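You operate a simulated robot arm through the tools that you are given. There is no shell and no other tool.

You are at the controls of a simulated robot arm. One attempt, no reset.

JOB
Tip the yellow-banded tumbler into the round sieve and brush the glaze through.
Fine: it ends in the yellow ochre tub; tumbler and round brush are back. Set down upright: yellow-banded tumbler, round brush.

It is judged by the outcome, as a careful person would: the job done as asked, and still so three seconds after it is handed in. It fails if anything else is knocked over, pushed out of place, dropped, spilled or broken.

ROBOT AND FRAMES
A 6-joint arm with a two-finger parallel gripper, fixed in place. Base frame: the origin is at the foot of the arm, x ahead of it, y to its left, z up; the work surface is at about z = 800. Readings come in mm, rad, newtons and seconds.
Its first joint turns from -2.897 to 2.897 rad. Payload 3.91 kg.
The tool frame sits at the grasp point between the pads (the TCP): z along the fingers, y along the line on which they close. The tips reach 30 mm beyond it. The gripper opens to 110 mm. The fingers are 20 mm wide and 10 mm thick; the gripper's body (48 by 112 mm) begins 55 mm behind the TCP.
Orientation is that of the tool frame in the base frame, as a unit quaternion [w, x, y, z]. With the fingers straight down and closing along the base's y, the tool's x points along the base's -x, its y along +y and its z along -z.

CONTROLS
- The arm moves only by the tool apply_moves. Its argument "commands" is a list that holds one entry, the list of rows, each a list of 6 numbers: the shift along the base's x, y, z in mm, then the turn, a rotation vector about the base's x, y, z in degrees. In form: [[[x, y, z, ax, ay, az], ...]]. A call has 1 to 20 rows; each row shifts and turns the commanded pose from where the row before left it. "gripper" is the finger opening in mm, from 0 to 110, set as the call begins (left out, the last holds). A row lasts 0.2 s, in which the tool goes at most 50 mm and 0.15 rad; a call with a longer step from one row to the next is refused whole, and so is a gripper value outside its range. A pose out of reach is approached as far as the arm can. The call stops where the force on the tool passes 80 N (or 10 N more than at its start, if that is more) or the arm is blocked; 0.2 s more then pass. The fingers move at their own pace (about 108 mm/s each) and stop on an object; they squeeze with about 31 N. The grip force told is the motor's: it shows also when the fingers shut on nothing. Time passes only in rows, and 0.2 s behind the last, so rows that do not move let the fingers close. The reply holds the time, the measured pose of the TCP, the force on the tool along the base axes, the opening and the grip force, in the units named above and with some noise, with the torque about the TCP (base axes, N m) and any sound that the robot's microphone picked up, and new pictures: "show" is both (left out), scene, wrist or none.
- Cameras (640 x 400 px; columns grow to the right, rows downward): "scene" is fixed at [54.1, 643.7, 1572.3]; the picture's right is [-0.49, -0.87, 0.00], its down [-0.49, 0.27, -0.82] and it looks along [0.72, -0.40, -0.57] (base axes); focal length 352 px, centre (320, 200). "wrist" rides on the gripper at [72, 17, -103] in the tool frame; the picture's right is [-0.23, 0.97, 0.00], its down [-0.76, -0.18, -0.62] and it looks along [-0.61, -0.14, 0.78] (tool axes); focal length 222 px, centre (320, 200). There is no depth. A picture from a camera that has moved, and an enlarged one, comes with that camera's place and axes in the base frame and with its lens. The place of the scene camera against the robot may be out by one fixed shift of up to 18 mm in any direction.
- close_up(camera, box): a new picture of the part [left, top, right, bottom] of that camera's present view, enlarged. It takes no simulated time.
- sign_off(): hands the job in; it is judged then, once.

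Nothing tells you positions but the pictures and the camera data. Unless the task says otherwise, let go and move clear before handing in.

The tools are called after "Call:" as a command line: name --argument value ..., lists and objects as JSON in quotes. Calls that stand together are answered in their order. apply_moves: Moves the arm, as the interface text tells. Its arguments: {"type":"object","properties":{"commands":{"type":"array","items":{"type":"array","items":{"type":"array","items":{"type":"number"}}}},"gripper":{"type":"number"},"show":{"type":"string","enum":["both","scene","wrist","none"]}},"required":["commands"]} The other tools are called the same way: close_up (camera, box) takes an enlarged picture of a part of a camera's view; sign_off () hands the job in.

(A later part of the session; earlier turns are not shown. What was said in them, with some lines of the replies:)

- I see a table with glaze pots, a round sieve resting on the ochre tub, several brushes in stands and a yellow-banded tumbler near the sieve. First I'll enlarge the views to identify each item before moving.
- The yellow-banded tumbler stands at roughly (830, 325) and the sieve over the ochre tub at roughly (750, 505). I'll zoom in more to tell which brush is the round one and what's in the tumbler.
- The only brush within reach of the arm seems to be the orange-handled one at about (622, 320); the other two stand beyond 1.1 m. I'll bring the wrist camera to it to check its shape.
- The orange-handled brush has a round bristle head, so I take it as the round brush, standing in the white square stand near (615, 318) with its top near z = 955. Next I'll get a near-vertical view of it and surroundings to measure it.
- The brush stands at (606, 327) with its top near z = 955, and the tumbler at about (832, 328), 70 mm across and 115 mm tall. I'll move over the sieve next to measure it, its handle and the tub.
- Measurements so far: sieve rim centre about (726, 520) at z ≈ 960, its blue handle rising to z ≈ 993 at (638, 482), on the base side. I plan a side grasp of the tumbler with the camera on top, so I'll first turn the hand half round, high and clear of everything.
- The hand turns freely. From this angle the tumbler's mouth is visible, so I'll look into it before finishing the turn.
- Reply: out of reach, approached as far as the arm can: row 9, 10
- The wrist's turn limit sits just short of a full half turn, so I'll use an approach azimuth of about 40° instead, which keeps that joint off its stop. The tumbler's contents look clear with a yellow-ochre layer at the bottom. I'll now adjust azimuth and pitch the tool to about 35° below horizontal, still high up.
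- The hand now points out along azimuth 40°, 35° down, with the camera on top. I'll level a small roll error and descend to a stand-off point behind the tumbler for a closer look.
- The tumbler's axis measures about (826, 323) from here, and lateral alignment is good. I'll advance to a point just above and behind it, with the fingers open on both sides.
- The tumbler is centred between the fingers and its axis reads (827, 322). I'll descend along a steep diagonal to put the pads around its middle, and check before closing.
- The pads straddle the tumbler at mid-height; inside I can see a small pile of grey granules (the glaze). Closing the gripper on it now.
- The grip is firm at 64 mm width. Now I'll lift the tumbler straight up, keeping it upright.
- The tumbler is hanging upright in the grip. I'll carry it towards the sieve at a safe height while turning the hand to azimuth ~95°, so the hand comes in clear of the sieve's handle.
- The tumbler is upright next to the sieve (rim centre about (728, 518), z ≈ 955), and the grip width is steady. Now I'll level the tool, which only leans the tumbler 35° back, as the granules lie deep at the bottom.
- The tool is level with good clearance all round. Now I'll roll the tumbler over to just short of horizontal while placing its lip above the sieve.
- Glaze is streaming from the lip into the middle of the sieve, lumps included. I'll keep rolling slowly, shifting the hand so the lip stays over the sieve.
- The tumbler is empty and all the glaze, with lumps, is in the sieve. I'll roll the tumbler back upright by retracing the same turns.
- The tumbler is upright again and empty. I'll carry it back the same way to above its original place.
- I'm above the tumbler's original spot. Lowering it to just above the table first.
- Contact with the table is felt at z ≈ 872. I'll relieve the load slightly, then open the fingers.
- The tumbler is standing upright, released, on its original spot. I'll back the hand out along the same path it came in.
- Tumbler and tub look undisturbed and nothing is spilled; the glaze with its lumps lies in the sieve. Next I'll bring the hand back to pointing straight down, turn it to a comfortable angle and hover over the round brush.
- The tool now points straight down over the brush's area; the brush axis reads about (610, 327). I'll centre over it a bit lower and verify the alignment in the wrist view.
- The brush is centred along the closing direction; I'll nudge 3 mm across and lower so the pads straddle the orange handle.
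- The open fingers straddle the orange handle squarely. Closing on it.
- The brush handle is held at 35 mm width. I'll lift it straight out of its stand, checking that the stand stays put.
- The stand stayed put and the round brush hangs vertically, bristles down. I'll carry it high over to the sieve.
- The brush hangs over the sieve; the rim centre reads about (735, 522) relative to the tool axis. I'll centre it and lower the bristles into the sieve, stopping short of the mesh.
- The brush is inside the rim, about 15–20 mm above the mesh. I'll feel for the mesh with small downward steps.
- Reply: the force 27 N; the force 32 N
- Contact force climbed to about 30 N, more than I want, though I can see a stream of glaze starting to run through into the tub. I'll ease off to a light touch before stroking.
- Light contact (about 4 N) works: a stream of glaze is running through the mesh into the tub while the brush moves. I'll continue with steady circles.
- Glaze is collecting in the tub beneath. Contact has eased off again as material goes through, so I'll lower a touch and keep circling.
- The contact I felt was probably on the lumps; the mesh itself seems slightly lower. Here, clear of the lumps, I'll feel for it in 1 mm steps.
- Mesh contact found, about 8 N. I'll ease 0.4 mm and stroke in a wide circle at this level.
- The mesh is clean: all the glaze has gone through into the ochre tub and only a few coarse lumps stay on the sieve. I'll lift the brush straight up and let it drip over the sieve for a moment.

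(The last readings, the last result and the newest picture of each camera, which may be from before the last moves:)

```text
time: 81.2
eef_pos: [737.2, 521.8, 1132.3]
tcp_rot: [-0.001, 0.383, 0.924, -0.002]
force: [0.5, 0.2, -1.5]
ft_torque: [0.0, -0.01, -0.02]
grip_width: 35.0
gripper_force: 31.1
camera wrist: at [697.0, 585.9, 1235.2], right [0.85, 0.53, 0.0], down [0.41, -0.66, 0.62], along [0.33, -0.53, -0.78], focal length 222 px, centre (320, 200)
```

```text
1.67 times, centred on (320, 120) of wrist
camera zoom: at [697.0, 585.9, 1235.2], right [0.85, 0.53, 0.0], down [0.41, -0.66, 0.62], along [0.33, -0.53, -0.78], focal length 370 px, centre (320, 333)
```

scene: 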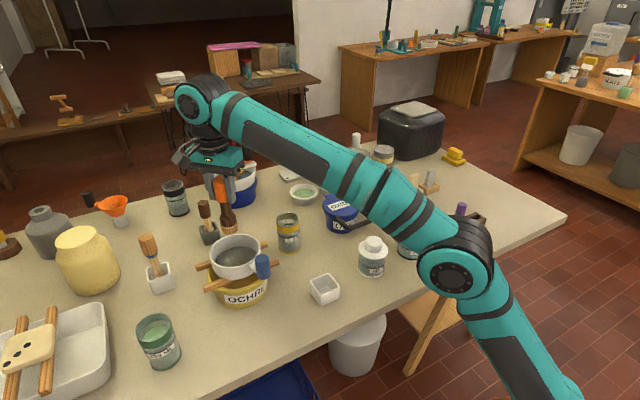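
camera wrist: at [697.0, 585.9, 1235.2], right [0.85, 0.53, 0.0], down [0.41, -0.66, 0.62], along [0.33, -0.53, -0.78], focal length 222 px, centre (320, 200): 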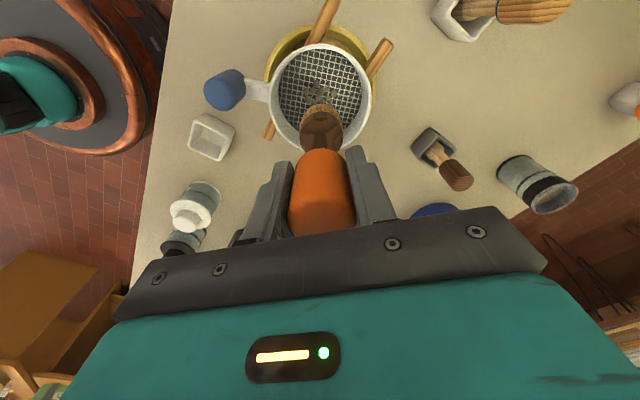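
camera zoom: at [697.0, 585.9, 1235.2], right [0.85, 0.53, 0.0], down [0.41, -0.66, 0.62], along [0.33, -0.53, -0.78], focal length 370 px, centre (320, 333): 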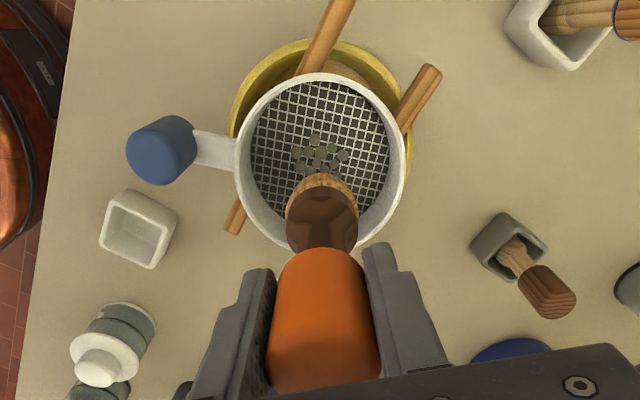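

The sieve sits where it was, with just the coarse lumps left on it. Now I'll take the brush back over its stand by the same route.

Call:
apply_moves --commands '[[[-6, -10, 0, 0, 0, 0], [-14, -21, 0, 0, 0, 0], [-22, -33, 0, 0, 0, 0], [-24, -36, 0, 0, 0, 0], [-24, -36, 0, 0, 0, 0], [-22, -33, 0, 0, 0, 0], [-16, -22.5, 0, 0, 0, 0], [0, 0, 0, 0, 0, 0]]]'

Call:
close_up --camera "wrist" --box '[240, 20, 400, 240]'

Call:
close_up --camera "scene" --box '[260, 140, 390, 310]'

```text
time: 83.0
eef_pos: [607.0, 329.9, 1131.9]
tcp_rot: [0.0, 0.384, 0.923, -0.002]
force: [0.3, 0.3, -0.9]
ft_torque: [-0.01, 0.03, 0.01]
grip_width: 35.3
gripper_force: 30.9
camera wrist: at [567.7, 394.1, 1234.9], right [0.85, 0.53, 0.0], down [0.41, -0.66, 0.62], along [0.33, -0.53, -0.78], focal length 222 px, centre (320, 200)
```

scene: 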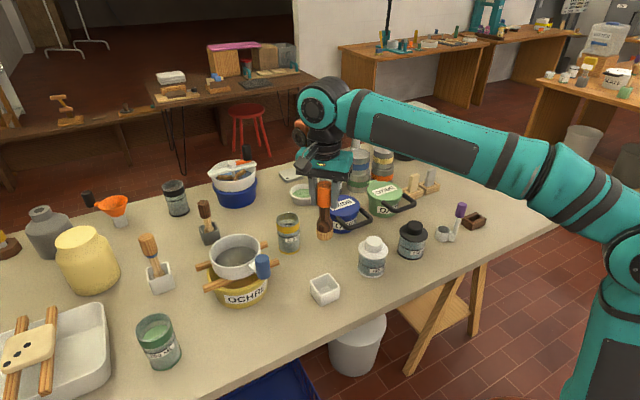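
wrist: 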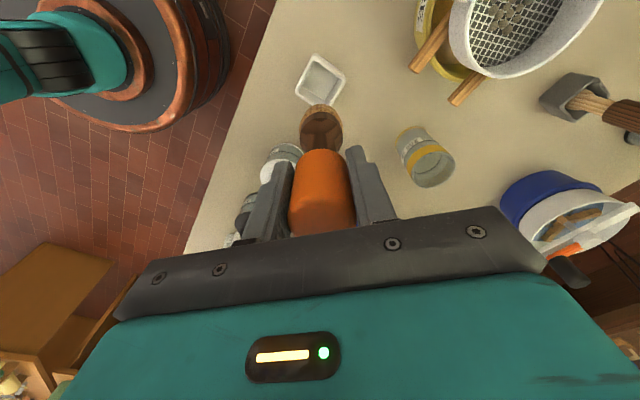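

```text
1.82 times, centred on (320, 130) of wrist
camera zoom: at [567.7, 394.1, 1234.9], right [0.85, 0.53, 0.0], down [0.41, -0.66, 0.62], along [0.33, -0.53, -0.78], focal length 404 px, centre (320, 327)
```

zoom: 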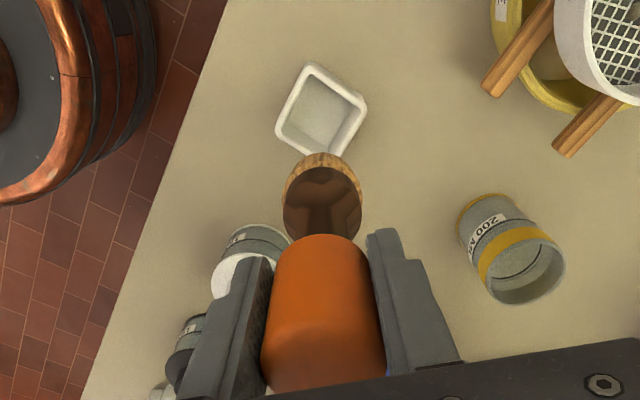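

```text
2.35 times, centred on (325, 225) of scene
camera zoom: at [54.1, 643.7, 1572.3], right [-0.49, -0.87, 0.0], down [-0.49, 0.27, -0.82], along [0.72, -0.4, -0.57], focal length 828 px, centre (308, 141)
```

zoom: 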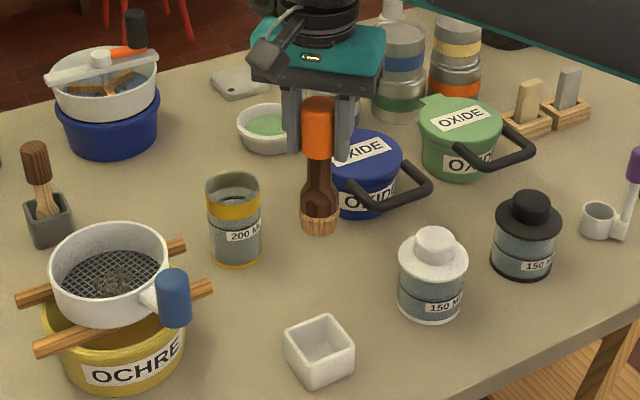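

The view over the stand matches the one when I lifted the brush out. I'll lower to just above the stand and check alignment.

Call:
apply_moves --commands '[[[0, 0, -20, 0, 0, 0], [0, 0, -35, 0, 0, 0], [0, 0, -35, 0, 0, 0], [0, 0, -35, 0, 0, 0], [0, 0, -20, 0, 0, 0], [0, 0, -8, 0, 0, 0], [0, 0, 0, 0, 0, 0]]]'

Call:
close_up --camera "wrist" --box '[240, 20, 400, 240]'

Call:
close_up --camera "scene" --box '[280, 190, 380, 310]'

```text
time: 84.6
eef_pos: [609.0, 329.3, 979.5]
tcp_rot: [0.0, 0.383, 0.924, -0.002]
force: [-0.2, 0.0, -1.0]
ft_torque: [0.02, 0.0, 0.0]
grip_width: 35.1
gripper_force: 31.5
camera wrist: at [569.4, 393.6, 1081.8], right [0.85, 0.53, 0.0], down [0.41, -0.66, 0.62], along [0.33, -0.53, -0.78], focal length 222 px, centre (320, 200)
```

scene: 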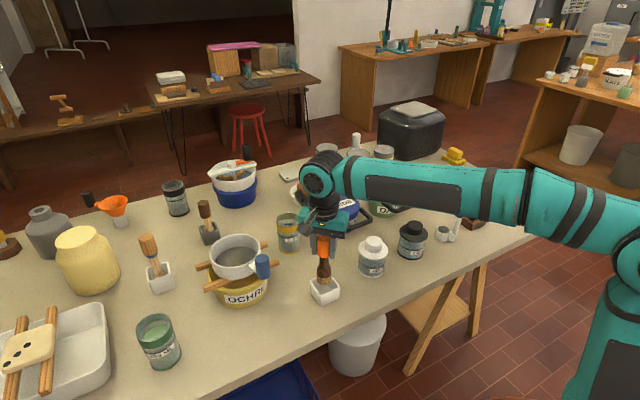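
wrist: 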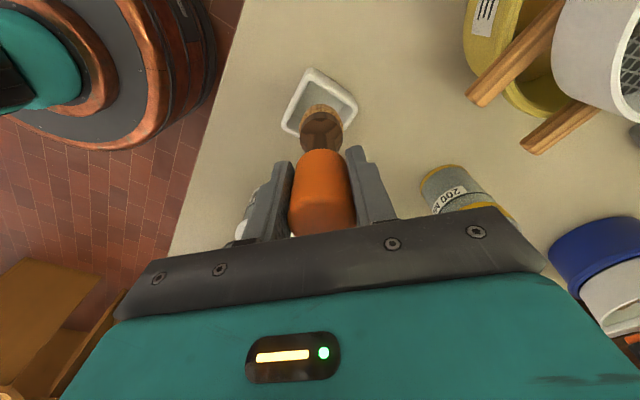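

```text
1.82 times, centred on (320, 130) of wrist
camera zoom: at [569.4, 393.6, 1081.8], right [0.85, 0.53, 0.0], down [0.41, -0.66, 0.62], along [0.33, -0.53, -0.78], focal length 404 px, centre (320, 327)
```

zoom: 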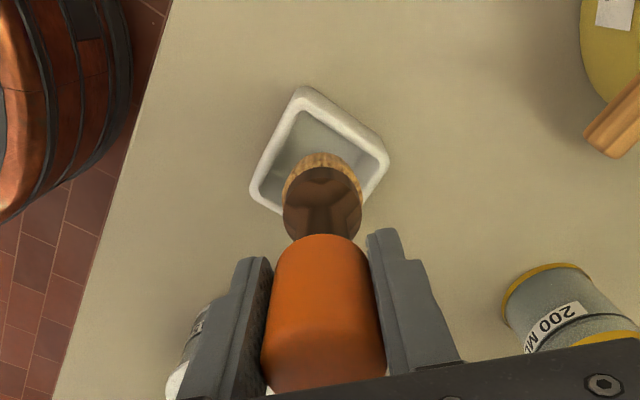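

```text
3.33 times, centred on (330, 250) of scene
camera zoom: at [54.1, 643.7, 1572.3], right [-0.49, -0.87, 0.0], down [-0.49, 0.27, -0.82], along [0.72, -0.4, -0.57], focal length 1173 px, centre (287, 33)
```

zoom: 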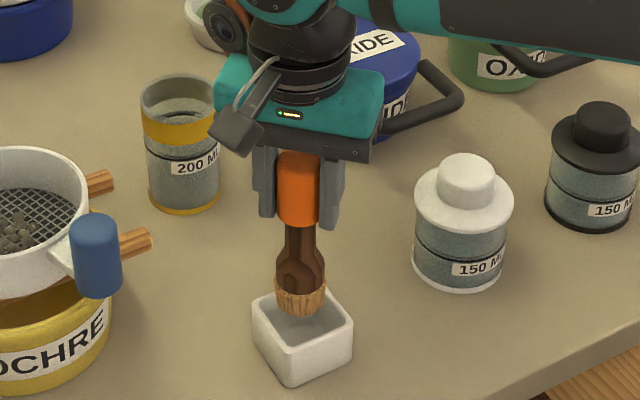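

The bristles are centred over the opening. Lowering into the stand.

Call:
apply_moves --commands '[[[0, 0, -8, 0, 0, 0], [0, 0, -12, 0, 0, 0], [0, 0, -12, 0, 0, 0], [0, 0, -10, 0, 0, 0], [0, 0, -6, 0, 0, 0], [0, 0, 0, 0, 0, 0]]]' --show "scene"

Call:
close_up --camera "scene" --box '[280, 190, 380, 310]'

Call:
close_up --camera "wrist" --box '[240, 20, 400, 240]'

```text
time: 86.0
eef_pos: [609.3, 330.3, 931.2]
tcp_rot: [-0.001, 0.383, 0.924, -0.001]
force: [0.9, -0.1, -1.0]
ft_torque: [-0.01, -0.03, 0.01]
grip_width: 35.1
gripper_force: 31.1
```

scene: 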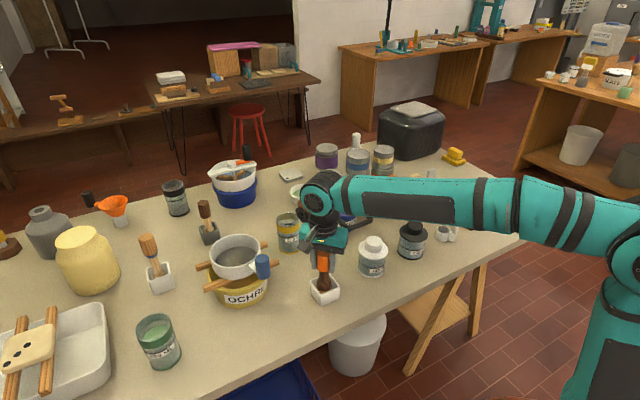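

```text
3.33 times, centred on (330, 250) of scene
camera zoom: at [54.1, 643.7, 1572.3], right [-0.49, -0.87, 0.0], down [-0.49, 0.27, -0.82], along [0.72, -0.4, -0.57], focal length 1173 px, centre (287, 33)
```

zoom: 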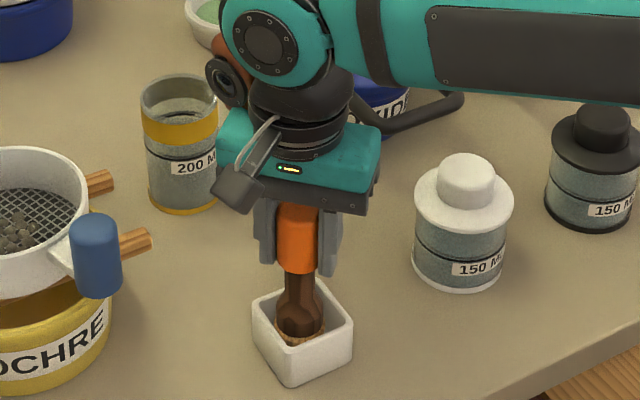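

```text
1.82 times, centred on (320, 130) of wrist
camera zoom: at [569.0, 394.0, 1033.8], right [0.85, 0.53, 0.0], down [0.41, -0.66, 0.62], along [0.33, -0.53, -0.78], focal length 404 px, centre (320, 327)
```

zoom: 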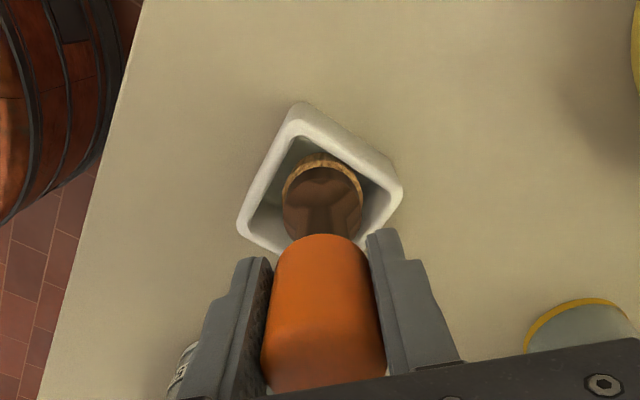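

The brush is inside the stand, clear of its walls. I'll feel for the stand's floor in small steps.

Call:
apply_moves --commands '[[[0, 0, -3, 0, 0, 0], [0, 0, -2, 0, 0, 0], [0, 0, -2, 0, 0, 0], [0, 0, 0, 0, 0, 0]]]' --show "none"

```text
time: 87.0
eef_pos: [608.5, 329.9, 924.2]
tcp_rot: [0.0, 0.384, 0.923, -0.001]
force: [-0.3, 0.4, -0.9]
ft_torque: [0.01, 0.03, -0.01]
grip_width: 35.4
gripper_force: 31.2
```

Call:
apply_moves --commands '[[[0, 0, -1.5, 0, 0, 0], [0, 0, 0, 0, 0, 0]]]' --show "none"

```text
time: 87.6
eef_pos: [608.7, 328.5, 921.8]
tcp_rot: [0.0, 0.383, 0.924, -0.002]
force: [-0.2, -0.4, -0.4]
ft_torque: [0.02, 0.01, 0.01]
grip_width: 35.3
gripper_force: 31.2
```

Call:
apply_moves --commands '[[[0, 0, -1, 0, 0, 0], [0, 0, 0, 0, 0, 0]]]' --show "none"

```text
time: 88.2
eef_pos: [607.8, 329.3, 921.6]
tcp_rot: [-0.001, 0.383, 0.924, -0.002]
force: [0.3, 0.0, -0.8]
ft_torque: [-0.01, 0.03, 0.01]
grip_width: 35.2
gripper_force: 30.9
```

Call:
apply_moves --commands '[[[0, 0, -1, 0, 0, 0], [0, 0, 0, 0, 0, 0]]]' --show "none"

```text
time: 88.8
eef_pos: [607.5, 328.2, 921.7]
tcp_rot: [-0.001, 0.384, 0.924, -0.002]
force: [0.5, 1.0, -1.4]
ft_torque: [-0.02, -0.01, -0.01]
grip_width: 34.9
gripper_force: 30.8
```

Call:
apply_moves --commands '[[[0, 0, -1, 0, 0, 0], [0, 0, 0, 0, 0, 0]]]' --show "none"

```text
time: 89.4
eef_pos: [607.7, 328.6, 920.2]
tcp_rot: [0.0, 0.384, 0.923, -0.001]
force: [-0.5, 0.0, -1.0]
ft_torque: [0.0, 0.01, 0.0]
grip_width: 35.1
gripper_force: 30.8
```

Call:
apply_moves --commands '[[[0, 0, -1, 0, 0, 0], [0, 0, 0, 0, 0, 0]]]' --show "none"

```text
time: 90.0
eef_pos: [606.2, 329.4, 920.6]
tcp_rot: [0.0, 0.383, 0.924, -0.001]
force: [1.3, 1.6, 9.2]
ft_torque: [0.29, -0.25, 0.0]
grip_width: 35.1
gripper_force: 30.8
```

The stand's floor is felt. I'll relieve the pressure slightly and open the gripper.

Call:
apply_moves --commands '[[[0, 0, 0.6, 0, 0, 0], [0, 0, 0, 0, 0, 0]]]' --show "none"

Call:
apply_moves --commands '[[[0, 0, 0, 0, 0, 0], [0, 0, 0, 0, 0, 0], [0, 0, 0, 0, 0, 0], [0, 0, 0, 0, 0, 0]]]' --gripper 110

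Call:
close_up --camera "wrist" --box '[180, 60, 460, 240]'

Call:
close_up --camera "scene" --box '[280, 190, 380, 310]'

```text
time: 90.6
eef_pos: [607.4, 328.5, 919.7]
tcp_rot: [0.0, 0.384, 0.923, -0.001]
force: [0.2, -0.5, 9.0]
ft_torque: [-0.1, 0.11, 0.02]
grip_width: 35.1
gripper_force: 31.0
```

```text
time: 91.6
eef_pos: [607.1, 328.4, 919.4]
tcp_rot: [0.0, 0.383, 0.924, -0.001]
force: [0.2, 0.0, -0.9]
ft_torque: [0.0, -0.02, 0.04]
grip_width: 110.0
gripper_force: 0.1
camera wrist: at [568.0, 393.4, 1022.4], right [0.85, 0.53, 0.0], down [0.41, -0.66, 0.62], along [0.33, -0.53, -0.78], focal length 222 px, centre (320, 200)
```

scene: 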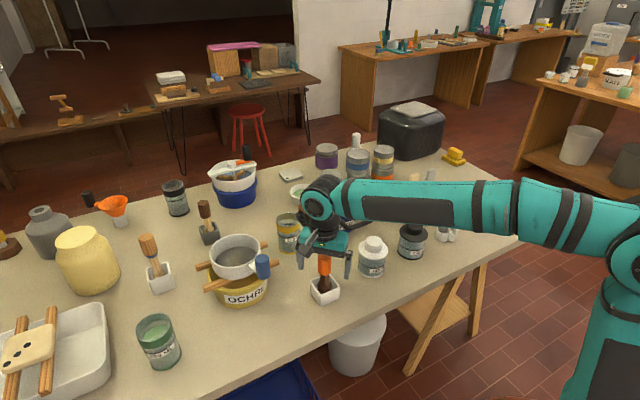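
wrist: 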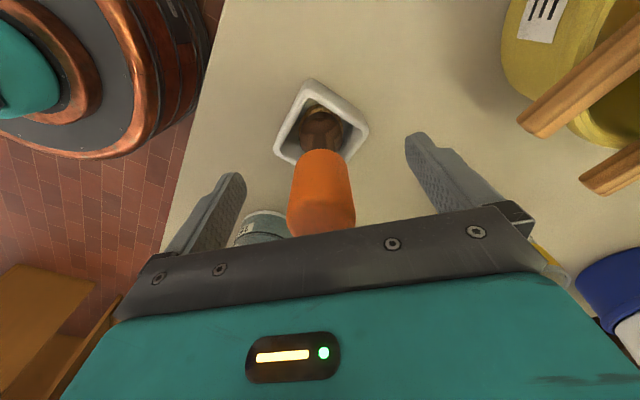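

```text
2.22 times, centred on (320, 150) of wrist
camera zoom: at [568.0, 393.4, 1022.4], right [0.85, 0.53, 0.0], down [0.41, -0.66, 0.62], along [0.33, -0.53, -0.78], focal length 494 px, centre (320, 311)
```

zoom: 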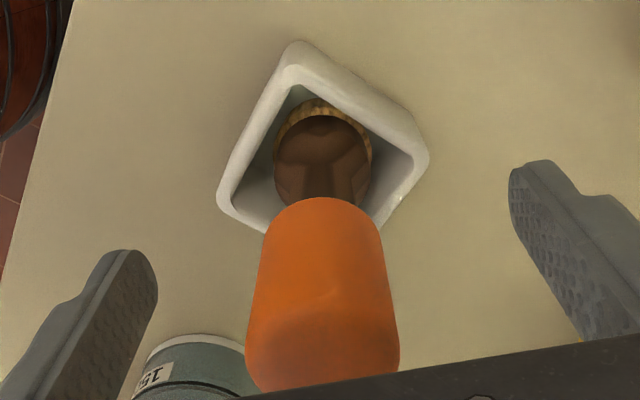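

```text
3.33 times, centred on (330, 250) of scene
camera zoom: at [54.1, 643.7, 1572.3], right [-0.49, -0.87, 0.0], down [-0.49, 0.27, -0.82], along [0.72, -0.4, -0.57], focal length 1173 px, centre (287, 33)
```

zoom: 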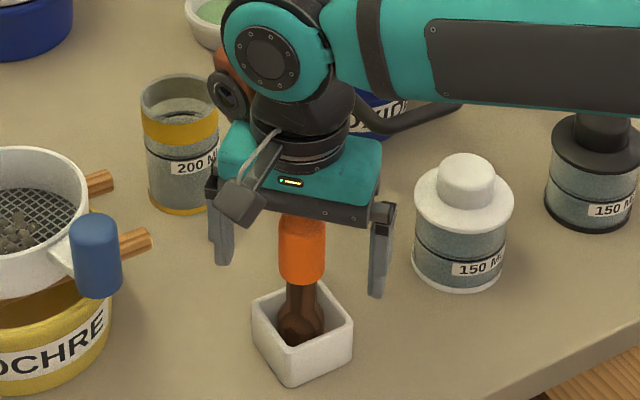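

The brush stands upright in its stand, released. I'll raise the hand straight up and clear.

Call:
apply_moves --commands '[[[0, 0, 10, 0, 0, 0], [0, 0, 25, 0, 0, 0], [0, 0, 35, 0, 0, 0], [0, 0, 40, 0, 0, 0], [0, 0, 40, 0, 0, 0], [0, 0, 40, 0, 0, 0], [-10, -25, 20, 0, 0, 0], [-10, -30, 10, 0, 0, 0], [-10, -30, 0, 0, 0, 0], [0, 0, 0, 0, 0, 0]]]'

Call:
close_up --camera "scene" --box '[180, 180, 380, 310]'

Call:
close_up --camera "wrist" --box '[240, 0, 640, 220]'

```text
time: 93.8
eef_pos: [577.1, 243.4, 1138.6]
tcp_rot: [0.0, 0.383, 0.924, -0.002]
force: [0.4, 0.3, -0.5]
ft_torque: [0.02, 0.0, -0.01]
grip_width: 109.8
gripper_force: 0.1
camera wrist: at [537.4, 308.2, 1242.7], right [0.85, 0.53, 0.0], down [0.41, -0.66, 0.62], along [0.33, -0.53, -0.78], focal length 222 px, centre (320, 200)
```

scene: 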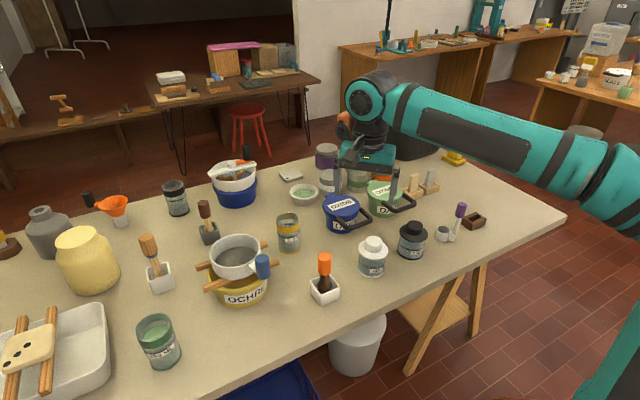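
wrist: 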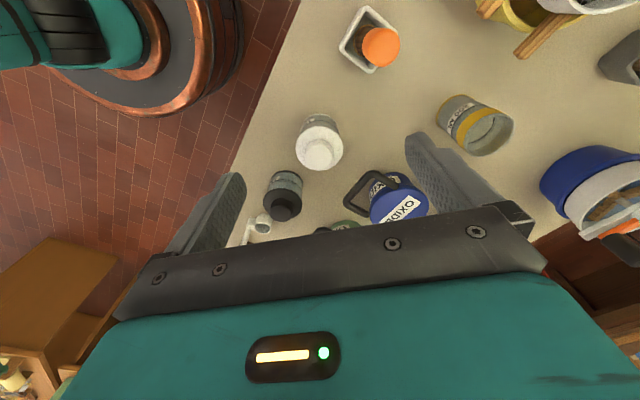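

```text
3.08 times, centred on (280, 245) of scene
camera zoom: at [54.1, 643.7, 1572.3], right [-0.49, -0.87, 0.0], down [-0.49, 0.27, -0.82], along [0.72, -0.4, -0.57], focal length 1083 px, centre (443, 62)
```

zoom: 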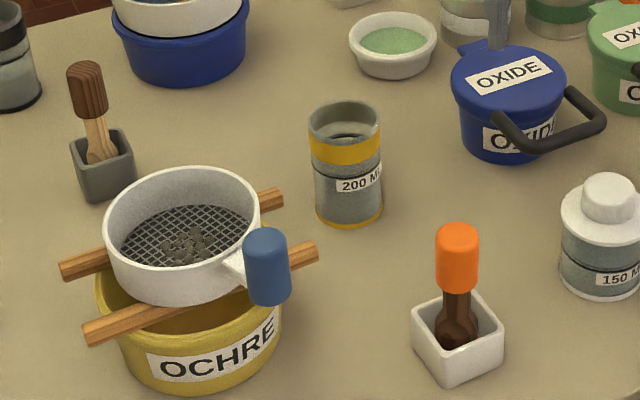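

```text
1.60 times, centred on (440, 110) of wrist
camera zoom: at [537.4, 308.2, 1242.7], right [0.85, 0.53, 0.0], down [0.41, -0.66, 0.62], along [0.33, -0.53, -0.78], focal length 355 px, centre (128, 344)
```

zoom: 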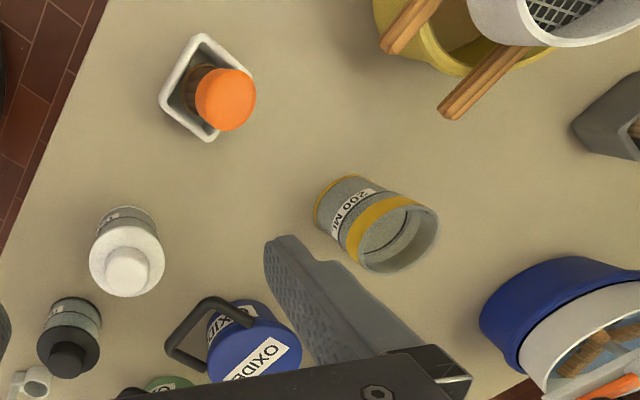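

The tumbler and round brush stand upright in their original places. The mesh is clear apart from the coarse lumps it caught, and the glaze is in the ochre tub. I see no spills or displaced items, and the hand is open and well clear, so I'm handing in the job.

Call:
sign_off

```text
The job is handed in.
```

I tipped the yellow-banded tumbler into the round sieve and brushed the glaze through into the yellow ochre tub. The job has been handed in, and no verdict came back.

- **Glaze:** the tumbler looked empty after pouring. After brushing, the mesh was clear except for a few coarse grey lumps, which I left in the sieve. I could see glaze running into the tub and collecting there.
- **Tumbler:** it is standing upright on its original spot, within a few millimetres as far as the pictures show.
- **Round brush:** I took this to be the orange-handled one, the only brush within the arm's reach, and its bristle head is round. It is upright in its white stand, and the stand did not move.
- **Everything else:** I saw no spills and nothing knocked over or moved. The sieve is still on its slats over the tub, and the gripper is open and clear.

While first feeling for the mesh, the brush pressed down with about 30 N, more than I intended. I eased off at once; the sieve did not shift, and I saw no damage.
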